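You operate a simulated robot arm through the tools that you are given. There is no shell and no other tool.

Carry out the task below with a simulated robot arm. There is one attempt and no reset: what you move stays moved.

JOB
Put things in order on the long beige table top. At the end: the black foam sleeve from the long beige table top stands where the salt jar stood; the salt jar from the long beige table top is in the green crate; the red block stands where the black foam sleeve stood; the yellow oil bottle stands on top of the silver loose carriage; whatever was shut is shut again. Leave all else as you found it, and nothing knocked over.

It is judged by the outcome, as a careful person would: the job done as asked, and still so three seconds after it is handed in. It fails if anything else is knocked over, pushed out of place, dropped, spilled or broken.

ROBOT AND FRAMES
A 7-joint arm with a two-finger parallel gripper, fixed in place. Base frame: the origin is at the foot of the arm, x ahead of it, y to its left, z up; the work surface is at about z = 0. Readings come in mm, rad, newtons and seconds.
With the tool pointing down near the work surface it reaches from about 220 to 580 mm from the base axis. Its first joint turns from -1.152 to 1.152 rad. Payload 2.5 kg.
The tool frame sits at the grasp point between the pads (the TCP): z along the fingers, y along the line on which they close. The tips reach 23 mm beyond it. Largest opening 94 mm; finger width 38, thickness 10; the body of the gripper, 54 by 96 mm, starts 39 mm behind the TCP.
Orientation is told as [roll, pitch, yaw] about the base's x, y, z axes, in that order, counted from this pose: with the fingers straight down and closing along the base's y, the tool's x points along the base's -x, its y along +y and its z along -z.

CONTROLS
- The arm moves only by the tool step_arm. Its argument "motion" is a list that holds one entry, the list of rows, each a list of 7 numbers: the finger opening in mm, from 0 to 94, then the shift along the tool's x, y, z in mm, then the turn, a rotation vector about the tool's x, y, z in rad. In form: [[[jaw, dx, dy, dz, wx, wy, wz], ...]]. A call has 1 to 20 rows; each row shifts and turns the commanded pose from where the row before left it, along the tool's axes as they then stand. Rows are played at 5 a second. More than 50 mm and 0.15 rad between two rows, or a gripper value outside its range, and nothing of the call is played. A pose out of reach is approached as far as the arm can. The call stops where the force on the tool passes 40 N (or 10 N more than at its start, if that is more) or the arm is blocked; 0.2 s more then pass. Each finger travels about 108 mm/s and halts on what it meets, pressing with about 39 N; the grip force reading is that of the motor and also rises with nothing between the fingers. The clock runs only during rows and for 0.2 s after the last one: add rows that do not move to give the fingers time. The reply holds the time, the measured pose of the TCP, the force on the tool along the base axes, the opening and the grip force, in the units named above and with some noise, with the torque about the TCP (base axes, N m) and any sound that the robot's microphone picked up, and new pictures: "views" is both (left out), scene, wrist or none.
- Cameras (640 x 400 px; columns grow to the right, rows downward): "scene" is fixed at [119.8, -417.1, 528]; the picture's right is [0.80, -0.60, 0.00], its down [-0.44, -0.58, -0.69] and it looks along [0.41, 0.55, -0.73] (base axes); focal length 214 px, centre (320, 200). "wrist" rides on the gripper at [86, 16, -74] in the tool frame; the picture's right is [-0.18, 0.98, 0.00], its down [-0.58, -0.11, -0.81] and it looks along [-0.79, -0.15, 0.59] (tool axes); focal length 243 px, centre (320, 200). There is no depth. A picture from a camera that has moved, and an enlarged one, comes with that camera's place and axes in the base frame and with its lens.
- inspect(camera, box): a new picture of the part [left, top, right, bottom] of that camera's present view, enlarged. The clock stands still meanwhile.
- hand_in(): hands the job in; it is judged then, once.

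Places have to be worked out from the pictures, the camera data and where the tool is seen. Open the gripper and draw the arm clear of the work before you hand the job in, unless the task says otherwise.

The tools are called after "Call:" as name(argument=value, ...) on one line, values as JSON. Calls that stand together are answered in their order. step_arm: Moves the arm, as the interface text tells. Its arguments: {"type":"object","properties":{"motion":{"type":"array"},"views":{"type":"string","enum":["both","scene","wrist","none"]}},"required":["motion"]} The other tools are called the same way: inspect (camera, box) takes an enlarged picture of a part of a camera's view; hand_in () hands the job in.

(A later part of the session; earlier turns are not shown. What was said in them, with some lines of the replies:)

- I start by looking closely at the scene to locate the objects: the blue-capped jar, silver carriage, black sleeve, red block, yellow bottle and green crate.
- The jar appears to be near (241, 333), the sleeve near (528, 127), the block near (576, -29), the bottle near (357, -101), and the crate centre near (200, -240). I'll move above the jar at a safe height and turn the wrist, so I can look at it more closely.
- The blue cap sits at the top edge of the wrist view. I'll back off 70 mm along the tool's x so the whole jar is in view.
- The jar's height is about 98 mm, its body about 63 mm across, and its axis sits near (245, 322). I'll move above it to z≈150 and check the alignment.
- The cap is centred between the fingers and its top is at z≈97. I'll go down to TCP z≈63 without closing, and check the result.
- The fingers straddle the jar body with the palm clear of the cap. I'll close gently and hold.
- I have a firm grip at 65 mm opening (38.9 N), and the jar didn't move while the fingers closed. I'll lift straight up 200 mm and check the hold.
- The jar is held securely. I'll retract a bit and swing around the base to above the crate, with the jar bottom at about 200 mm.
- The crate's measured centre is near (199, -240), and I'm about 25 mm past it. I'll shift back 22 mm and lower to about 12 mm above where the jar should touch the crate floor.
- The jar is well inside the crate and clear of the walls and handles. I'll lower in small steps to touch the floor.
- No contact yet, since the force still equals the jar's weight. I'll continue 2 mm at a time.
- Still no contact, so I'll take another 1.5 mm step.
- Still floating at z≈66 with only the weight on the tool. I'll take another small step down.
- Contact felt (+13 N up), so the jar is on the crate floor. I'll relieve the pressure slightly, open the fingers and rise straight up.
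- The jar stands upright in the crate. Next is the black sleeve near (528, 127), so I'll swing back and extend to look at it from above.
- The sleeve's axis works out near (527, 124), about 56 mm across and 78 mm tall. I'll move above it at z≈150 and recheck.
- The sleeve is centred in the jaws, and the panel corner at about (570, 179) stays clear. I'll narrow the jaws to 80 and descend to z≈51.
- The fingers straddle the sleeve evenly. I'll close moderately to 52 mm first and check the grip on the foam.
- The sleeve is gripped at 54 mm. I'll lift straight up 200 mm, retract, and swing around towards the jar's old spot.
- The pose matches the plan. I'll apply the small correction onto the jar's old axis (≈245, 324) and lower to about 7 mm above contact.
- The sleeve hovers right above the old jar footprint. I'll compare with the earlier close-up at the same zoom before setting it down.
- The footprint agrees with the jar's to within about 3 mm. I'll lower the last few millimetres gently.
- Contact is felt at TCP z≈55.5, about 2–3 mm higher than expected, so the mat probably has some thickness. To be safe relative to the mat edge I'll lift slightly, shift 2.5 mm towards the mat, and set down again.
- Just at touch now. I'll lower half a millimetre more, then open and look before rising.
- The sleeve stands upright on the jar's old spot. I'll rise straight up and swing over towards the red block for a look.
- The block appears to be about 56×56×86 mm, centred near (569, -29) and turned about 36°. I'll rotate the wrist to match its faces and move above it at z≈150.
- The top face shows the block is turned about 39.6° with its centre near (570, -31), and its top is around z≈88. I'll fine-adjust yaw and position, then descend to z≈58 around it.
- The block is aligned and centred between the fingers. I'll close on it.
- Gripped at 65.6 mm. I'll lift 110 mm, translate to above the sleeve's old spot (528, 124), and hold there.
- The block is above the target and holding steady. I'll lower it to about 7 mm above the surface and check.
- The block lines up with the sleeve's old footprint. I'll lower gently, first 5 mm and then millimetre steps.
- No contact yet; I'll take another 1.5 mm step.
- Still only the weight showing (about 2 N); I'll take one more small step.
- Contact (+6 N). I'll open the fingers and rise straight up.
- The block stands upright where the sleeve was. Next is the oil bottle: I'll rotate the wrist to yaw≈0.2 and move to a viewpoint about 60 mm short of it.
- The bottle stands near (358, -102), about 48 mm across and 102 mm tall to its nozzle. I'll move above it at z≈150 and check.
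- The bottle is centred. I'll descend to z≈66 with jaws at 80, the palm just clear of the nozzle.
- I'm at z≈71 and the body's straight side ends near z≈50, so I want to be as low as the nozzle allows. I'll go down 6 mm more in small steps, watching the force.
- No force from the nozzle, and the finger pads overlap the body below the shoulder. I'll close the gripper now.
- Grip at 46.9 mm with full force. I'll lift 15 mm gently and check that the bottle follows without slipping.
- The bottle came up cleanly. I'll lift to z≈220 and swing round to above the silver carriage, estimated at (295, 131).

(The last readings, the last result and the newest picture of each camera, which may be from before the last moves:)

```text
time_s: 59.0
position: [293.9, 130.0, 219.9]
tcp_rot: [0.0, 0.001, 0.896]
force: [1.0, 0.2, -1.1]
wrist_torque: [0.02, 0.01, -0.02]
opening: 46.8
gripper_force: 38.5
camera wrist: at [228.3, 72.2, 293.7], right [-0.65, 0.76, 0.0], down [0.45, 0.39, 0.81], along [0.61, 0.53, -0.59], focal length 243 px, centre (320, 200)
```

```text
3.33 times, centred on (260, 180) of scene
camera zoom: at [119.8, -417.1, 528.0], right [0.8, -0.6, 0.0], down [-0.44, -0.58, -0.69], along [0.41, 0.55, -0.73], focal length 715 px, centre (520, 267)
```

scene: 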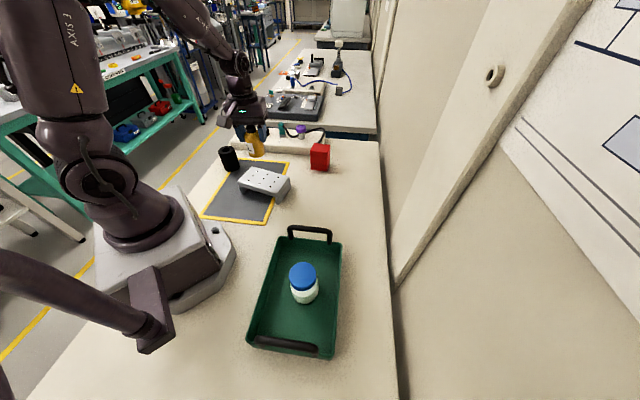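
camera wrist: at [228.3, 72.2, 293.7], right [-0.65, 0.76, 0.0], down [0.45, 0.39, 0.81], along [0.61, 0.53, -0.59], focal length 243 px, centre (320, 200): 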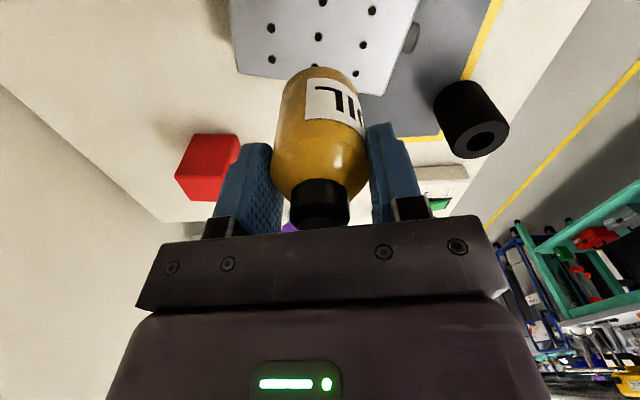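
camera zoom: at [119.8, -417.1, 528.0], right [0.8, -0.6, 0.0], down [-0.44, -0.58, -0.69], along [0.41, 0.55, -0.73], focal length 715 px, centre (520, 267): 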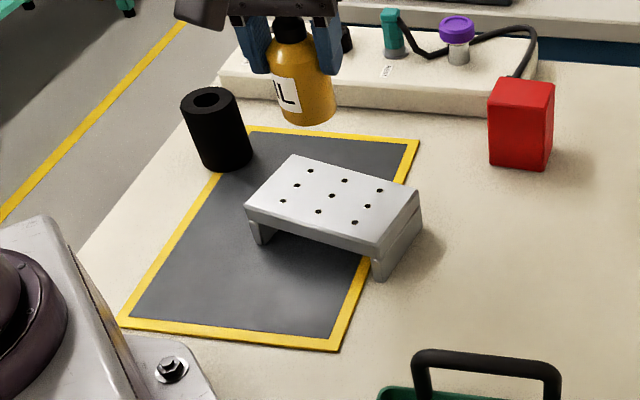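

The carriage's centre hole works out near (294.6, 128.5), with its top at about z≈50–58, so the bottle is almost directly above it. I'll nudge 2 mm and lower to well above the expected contact.

Call:
step_arm(motion=[[[38, 2, -1.4, 25, 0, 0, 0], [38, 0, 0, 30, 0, 0, 0], [38, 0, 0, 20, 0, 0, 0], [38, 0, 0, 10, 0, 0, 0], [38, 0, 0, 0, 0, 0, 0]]])

Call:
inspect(camera="wrist", box=[160, 0, 480, 200])

Call:
inspect(camera="scene", box=[220, 130, 300, 210])

```text
time_s: 60.2
position: [295.5, 130.0, 135.7]
tcp_rot: [0.001, 0.001, 0.897]
force: [-0.1, -0.7, -0.6]
wrist_torque: [0.0, 0.05, 0.0]
opening: 46.9
gripper_force: 38.8
camera wrist: at [229.0, 71.1, 209.5], right [-0.65, 0.76, 0.0], down [0.45, 0.39, 0.81], along [0.61, 0.53, -0.59], focal length 243 px, centre (320, 200)
```

scene: 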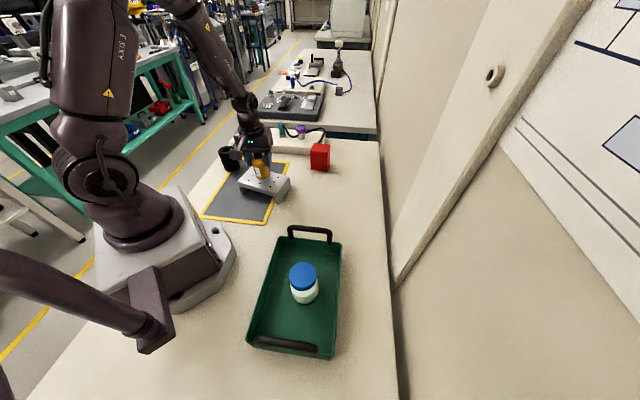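
wrist: 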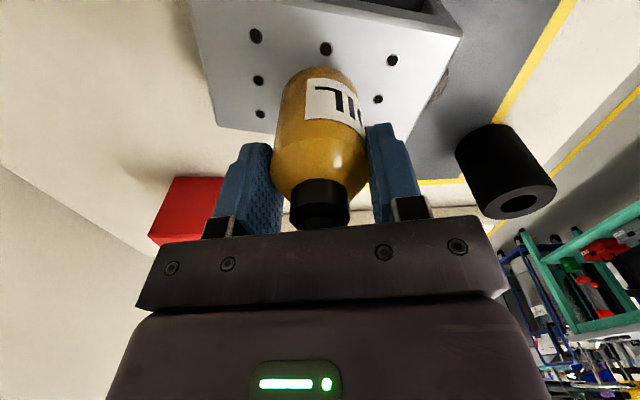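

```text
2.00 times, centred on (320, 100) of wrist
camera zoom: at [229.0, 71.1, 209.5], right [-0.65, 0.76, 0.0], down [0.45, 0.39, 0.81], along [0.61, 0.53, -0.59], focal length 485 px, centre (320, 400)
```

zoom: 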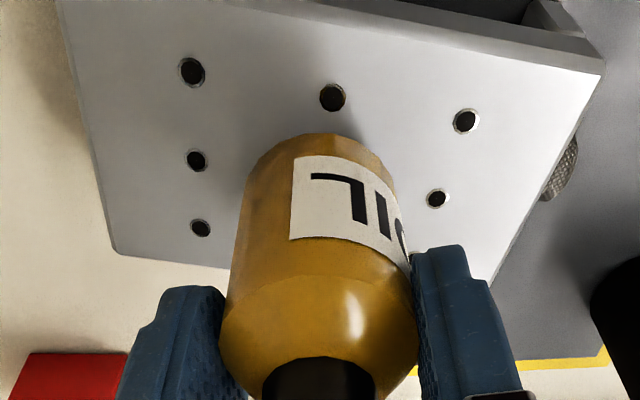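

```text
5.00 times, centred on (260, 170) of scene
camera zoom: at [119.8, -417.1, 528.0], right [0.8, -0.6, 0.0], down [-0.44, -0.58, -0.69], along [0.41, 0.55, -0.73], focal length 1072 px, centre (620, 350)
```

zoom: 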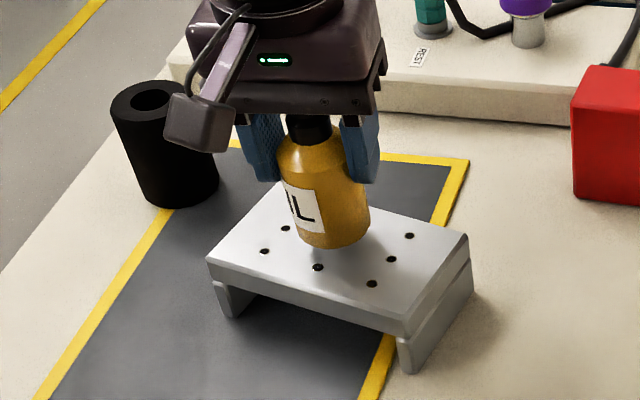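

The bottle is centred over the middle hole. I'll lower in small steps, checking the force each time.

Call:
step_arm(motion=[[[38, 0, 0, 3, 0, 0, 0], [38, 0, 0, 3, 0, 0, 0], [38, 0, 0, 0, 0, 0, 0]]], views="scene")

Call:
inspect(camera="scene", box=[235, 145, 295, 205])

```text
time_s: 61.0
position: [293.2, 130.0, 128.1]
tcp_rot: [0.0, 0.001, 0.897]
force: [0.4, -0.8, -1.5]
wrist_torque: [-0.02, 0.0, -0.01]
opening: 46.6
gripper_force: 38.9
```

scene: 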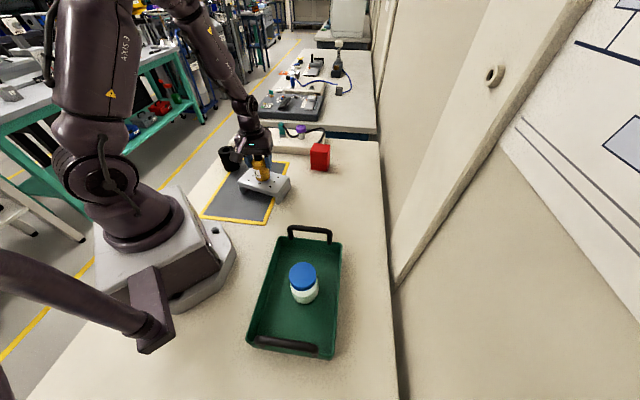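

```text
6.67 times, centred on (265, 175) of scene
camera zoom: at [119.8, -417.1, 528.0], right [0.8, -0.6, 0.0], down [-0.44, -0.58, -0.69], along [0.41, 0.55, -0.73], focal length 1430 px, centre (687, 367)
```

zoom: 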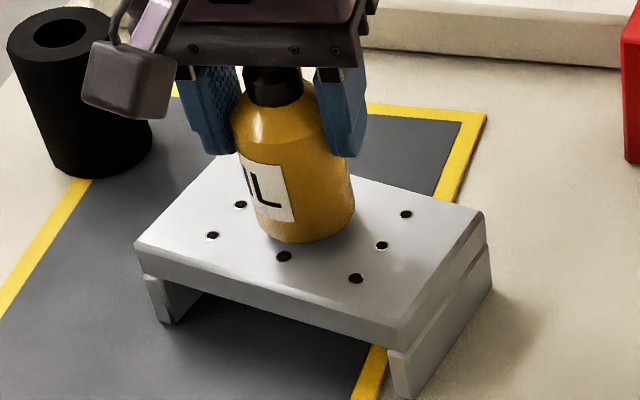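

By the picture the bottle hovers about 8 mm above the plate. I'll lower 5 mm more.

Call:
step_arm(motion=[[[38, 0, 0, 2.5, 0, 0, 0], [38, 0, 0, 2.5, 0, 0, 0], [38, 0, 0, 0, 0, 0, 0]]], views="none")

```text
time_s: 61.8
position: [293.2, 129.4, 123.4]
tcp_rot: [0.0, 0.0, 0.898]
force: [0.4, -0.2, -1.1]
wrist_torque: [-0.01, 0.02, -0.02]
opening: 46.5
gripper_force: 38.9
```

Still free at z≈124 with only the weight on the tool. I'll step down 2 mm.

Call:
step_arm(motion=[[[38, 0, 0, 2, 0, 0, 0], [38, 0, 0, 0, 0, 0, 0]]], views="none")

```text
time_s: 62.4
position: [294.9, 128.5, 120.9]
tcp_rot: [-0.002, -0.002, 0.896]
force: [-5.6, -5.0, 31.0]
wrist_torque: [0.29, 0.77, 0.14]
opening: 46.9
gripper_force: 39.5
```

Firm contact at 31 N, which is more than I want. I'll back up 1.4 mm to relieve it before releasing.

Call:
step_arm(motion=[[[38, 0, 0, -1.4, 0, 0, 0], [38, 0, 0, 0, 0, 0, 0]]])

Call:
inspect(camera="scene", box=[235, 145, 295, 205])

Call:
inspect(camera="wrist", box=[160, 0, 480, 200])

```text
time_s: 63.0
position: [294.5, 129.7, 123.3]
tcp_rot: [0.0, 0.001, 0.898]
force: [0.4, 0.3, -0.9]
wrist_torque: [0.02, -0.01, 0.03]
opening: 47.0
gripper_force: 39.1
camera wrist: at [228.3, 71.2, 196.8], right [-0.65, 0.76, 0.0], down [0.45, 0.39, 0.81], along [0.61, 0.53, -0.59], focal length 243 px, centre (320, 200)
```

scene: 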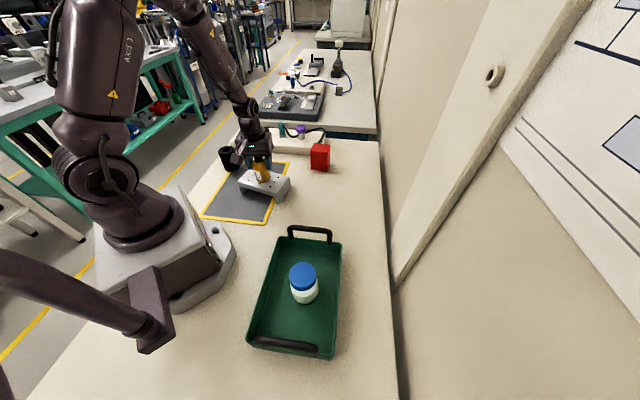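
wrist: 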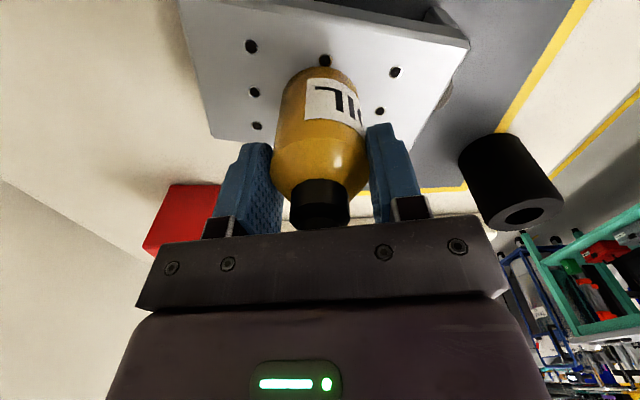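

```text
6.67 times, centred on (265, 175) of scene
camera zoom: at [119.8, -417.1, 528.0], right [0.8, -0.6, 0.0], down [-0.44, -0.58, -0.69], along [0.41, 0.55, -0.73], focal length 1430 px, centre (687, 367)
```

zoom: 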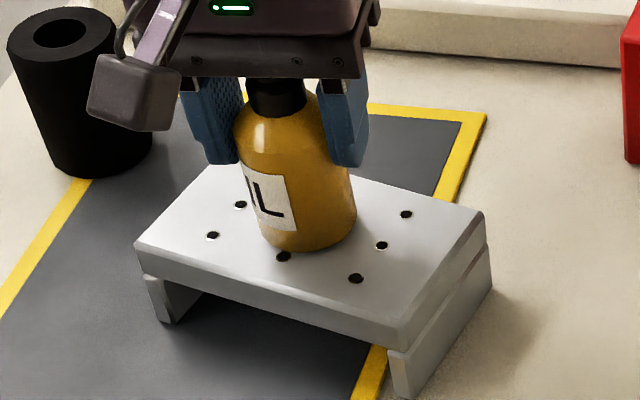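

```text
2.00 times, centred on (320, 100) of wrist
camera zoom: at [228.3, 71.2, 196.8], right [-0.65, 0.76, 0.0], down [0.45, 0.39, 0.81], along [0.61, 0.53, -0.59], focal length 485 px, centre (320, 400)
```

zoom: 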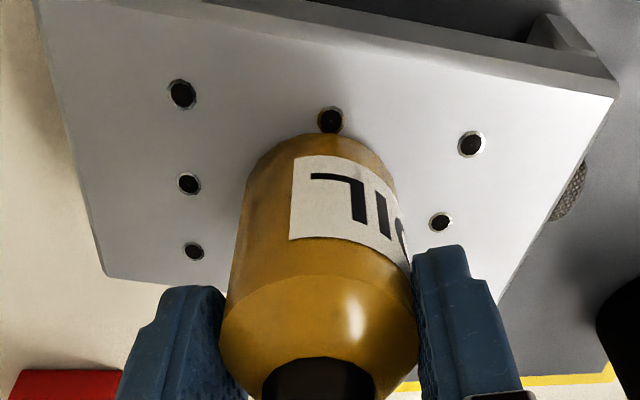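

The carriage hasn't shifted and the bottle is now just off the plate. I'll lower 0.6 mm and read the force.

Call:
step_arm(motion=[[[38, 0, 0, 0.6, 0, 0, 0], [38, 0, 0, 0, 0, 0, 0]]], views="none")

```text
time_s: 63.6
position: [294.4, 128.7, 122.3]
tcp_rot: [0.0, 0.0, 0.897]
force: [-1.3, -0.1, 3.0]
wrist_torque: [0.14, 0.13, 0.06]
opening: 46.6
gripper_force: 39.0
```

Light contact (+3 N). I'll open the fingers and check that the bottle stands before rising.

Call:
step_arm(motion=[[[47, 0, 0, 0, 0, 0, 0], [55, 0, 0, 0, 0, 0, 0], [70, 0, 0, 0, 0, 0, 0], [80, 0, 0, 0, 0, 0, 0], [80, 0, 0, 0, 0, 0, 0]]])

Call:
inspect(camera="scene", box=[235, 145, 295, 205])

Call:
inspect(camera="wrist", box=[160, 40, 480, 240])

```text
time_s: 64.8
position: [293.4, 128.4, 122.8]
tcp_rot: [0.001, 0.002, 0.896]
force: [0.2, -0.2, -0.4]
wrist_torque: [-0.02, 0.0, -0.02]
opening: 80.0
gripper_force: 0.0
camera wrist: at [228.5, 71.1, 196.7], right [-0.65, 0.76, 0.0], down [0.45, 0.39, 0.81], along [0.61, 0.53, -0.59], focal length 243 px, centre (320, 200)
```

scene: 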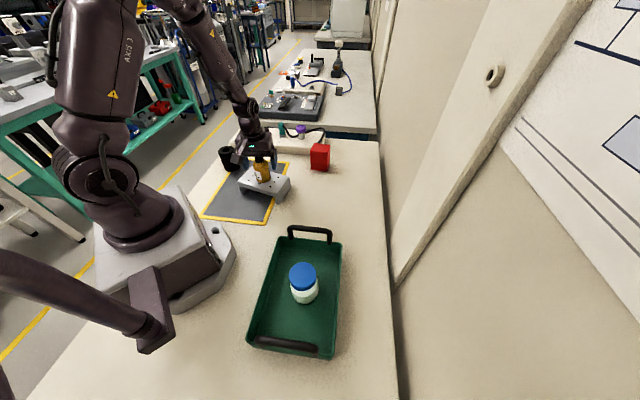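
wrist: 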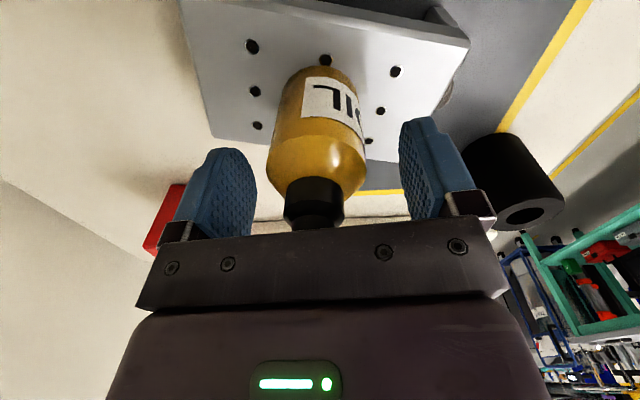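

```text
6.67 times, centred on (265, 175) of scene
camera zoom: at [119.8, -417.1, 528.0], right [0.8, -0.6, 0.0], down [-0.44, -0.58, -0.69], along [0.41, 0.55, -0.73], focal length 1430 px, centre (687, 367)
```

zoom: 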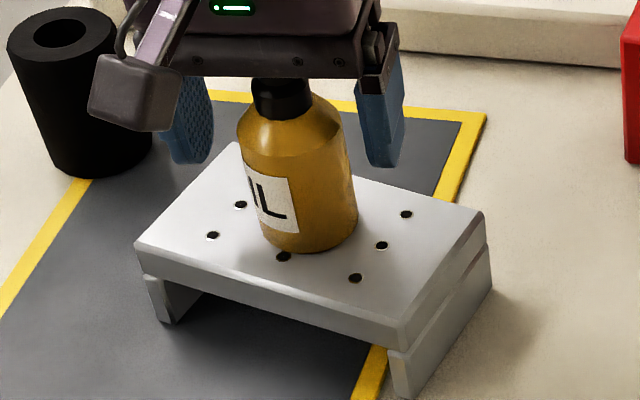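

```text
2.00 times, centred on (320, 140) of wrist
camera zoom: at [228.5, 71.1, 196.7], right [-0.65, 0.76, 0.0], down [0.45, 0.39, 0.81], along [0.61, 0.53, -0.59], focal length 485 px, centre (320, 320)
```

zoom: 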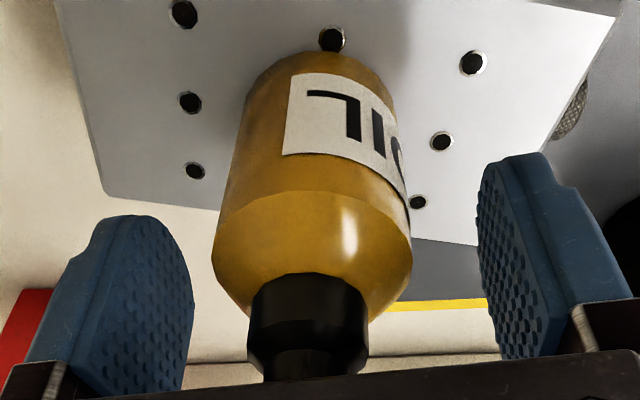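

The bottle stands upright on the carriage. I'll open fully and rise straight up.

Call:
step_arm(motion=[[[94, 0, 0, 0, 0, 0, 0], [94, 0, 0, -10, 0, 0, 0], [94, 0, 0, -25, 0, 0, 0], [94, 0, 0, -40, 0, 0, 0], [94, 0, 0, -45, 0, 0, 0], [94, 0, 0, -45, 0, 0, 0], [94, 0, 0, 0, 0, 0, 0]]])

Call:
inspect(camera="scene", box=[200, 120, 360, 240])

Call:
inspect(camera="wrist", box=[160, 0, 480, 200])

```text
time_s: 66.4
position: [294.5, 127.3, 289.1]
tcp_rot: [0.0, 0.002, 0.896]
force: [0.2, 0.0, -0.1]
wrist_torque: [0.03, -0.02, -0.03]
opening: 93.7
gripper_force: 0.1
camera wrist: at [229.3, 69.8, 362.3], right [-0.65, 0.76, 0.0], down [0.45, 0.39, 0.81], along [0.61, 0.53, -0.59], focal length 243 px, centre (320, 200)
```

scene: 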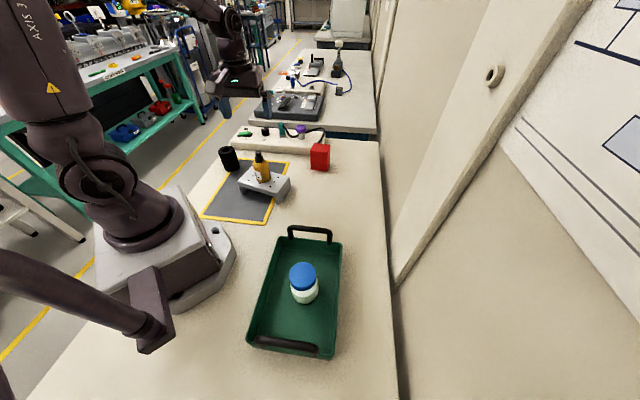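
wrist: 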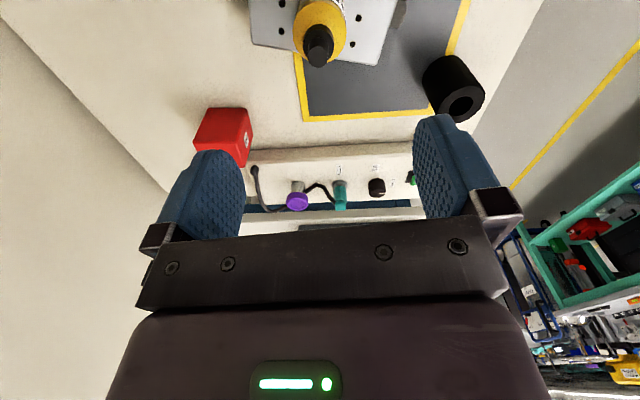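

```text
3.33 times, centred on (280, 180) of scene
camera zoom: at [119.8, -417.1, 528.0], right [0.8, -0.6, 0.0], down [-0.44, -0.58, -0.69], along [0.41, 0.55, -0.73], focal length 715 px, centre (453, 267)
```

zoom: 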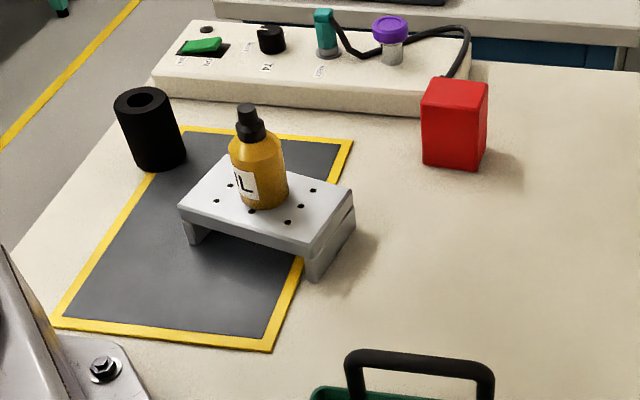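

```text
2.00 times, centred on (320, 100) of wrist
camera zoom: at [229.3, 69.8, 362.3], right [-0.65, 0.76, 0.0], down [0.45, 0.39, 0.81], along [0.61, 0.53, -0.59], focal length 485 px, centre (320, 400)
```

zoom: 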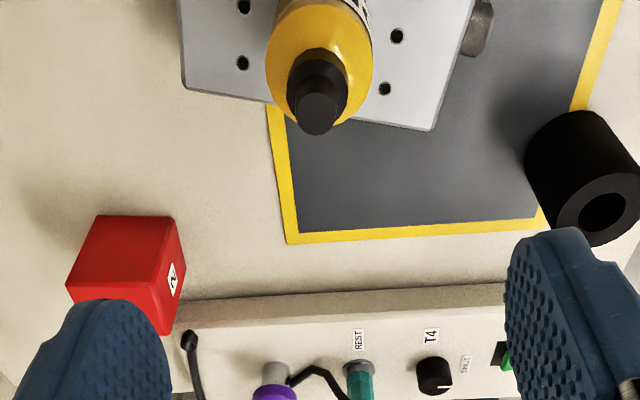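

Everything appears in place. I'll check the jar's label and its state in the crate, and raise the arm clear towards its starting height.

Call:
step_arm(motion=[[[94, 0, 0, -40, 0, 0, 0], [94, 0, 0, -40, 0, 0, 0], [94, 0, 0, 0, 0, 0, 0.13], [94, 0, 0, 0, 0, 0, 0.13], [94, 0, 0, 0, 0, 0, 0.13], [94, 0, 0, 0, 0, 0, 0.13], [94, 0, 0, 0, 0, 0, 0.13], [94, 0, 0, 0, 0, 0, 0.13], [94, 0, 0, 0, 0, 0, 0.116], [94, 0, 0, 0, 0, 0, 0], [94, 0, 0, 0, 0, 0, 0], [94, 0, 0, 0, 0, 0, 0]]])

Call:
inspect(camera="scene", box=[230, 215, 360, 365])

Call:
inspect(camera="scene", box=[205, 120, 345, 220])

```text
time_s: 69.0
position: [293.9, 128.2, 366.9]
tcp_rot: [0.0, 0.0, 0.001]
force: [1.2, 1.1, 0.0]
wrist_torque: [-0.03, -0.02, -0.01]
opening: 93.9
gripper_force: 0.0
camera wrist: at [209.2, 144.5, 441.3], right [0.18, 0.98, 0.0], down [0.58, -0.11, 0.81], along [0.79, -0.15, -0.59], focal length 243 px, centre (320, 200)
```

scene: 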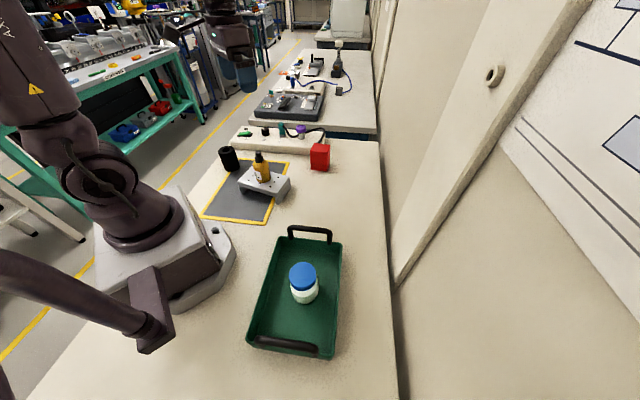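
wrist: 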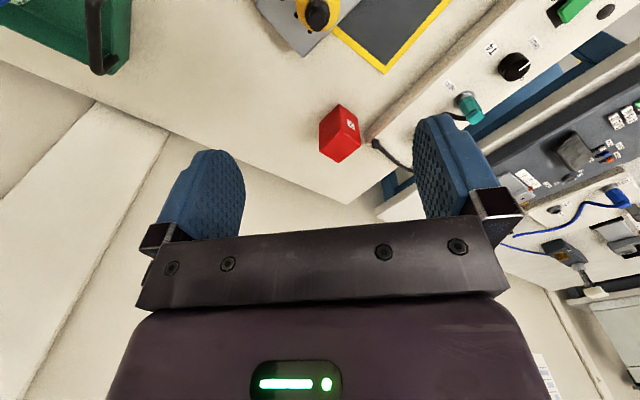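

```text
2.67 times, centred on (295, 290) of scene
camera zoom: at [119.8, -417.1, 528.0], right [0.8, -0.6, 0.0], down [-0.44, -0.58, -0.69], along [0.41, 0.55, -0.73], focal length 572 px, centre (387, -40)
```

zoom: 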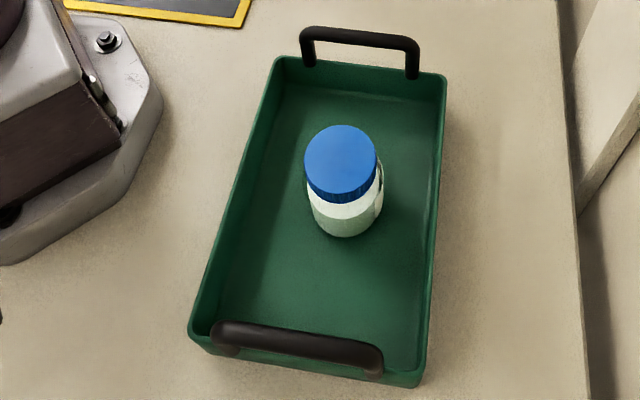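

```text
4.00 times, centred on (275, 170) of scene
camera zoom: at [119.8, -417.1, 528.0], right [0.8, -0.6, 0.0], down [-0.44, -0.58, -0.69], along [0.41, 0.55, -0.73], focal length 858 px, centre (500, 320)
```

zoom: 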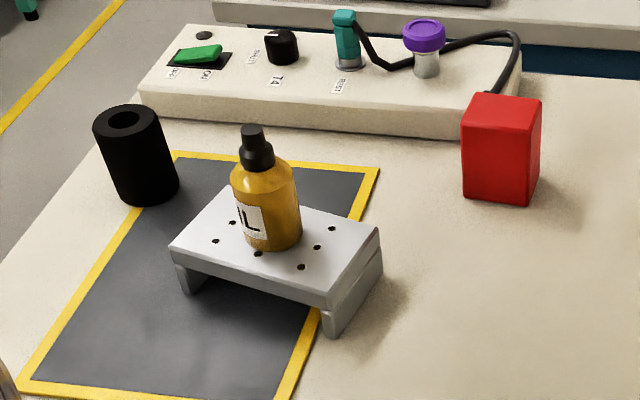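

All four items are placed and standing. The jar is lidded in the crate, the sleeve is on the jar's spot, the block is on the sleeve's spot, and the bottle is on the unmoved carriage. The panel and crate are untouched, the gripper is open and the arm is high and clear, so I hand the job in.

Call:
hand_in()

```text
The job is handed in.
```

The job is done and handed in. In the last camera pictures all four items stood upright, and the gripper was open and well above the table.

- **Salt jar:** it stands in the green crate with its blue lid still on.
- **Black foam sleeve:** it stands where the jar stood, within about 3 mm by the pictures. That spot is on the edge of the mat.
- **Red block:** it stands where the sleeve stood.
- **Yellow oil bottle:** it stands on top of the silver carriage, roughly in the middle. One lowering step pressed down with about 31 N, so I backed off and set it down lightly. The carriage did not move.

Nothing was opened during the job, so nothing needed shutting again. The crate did not move and I did not touch the switch panel.
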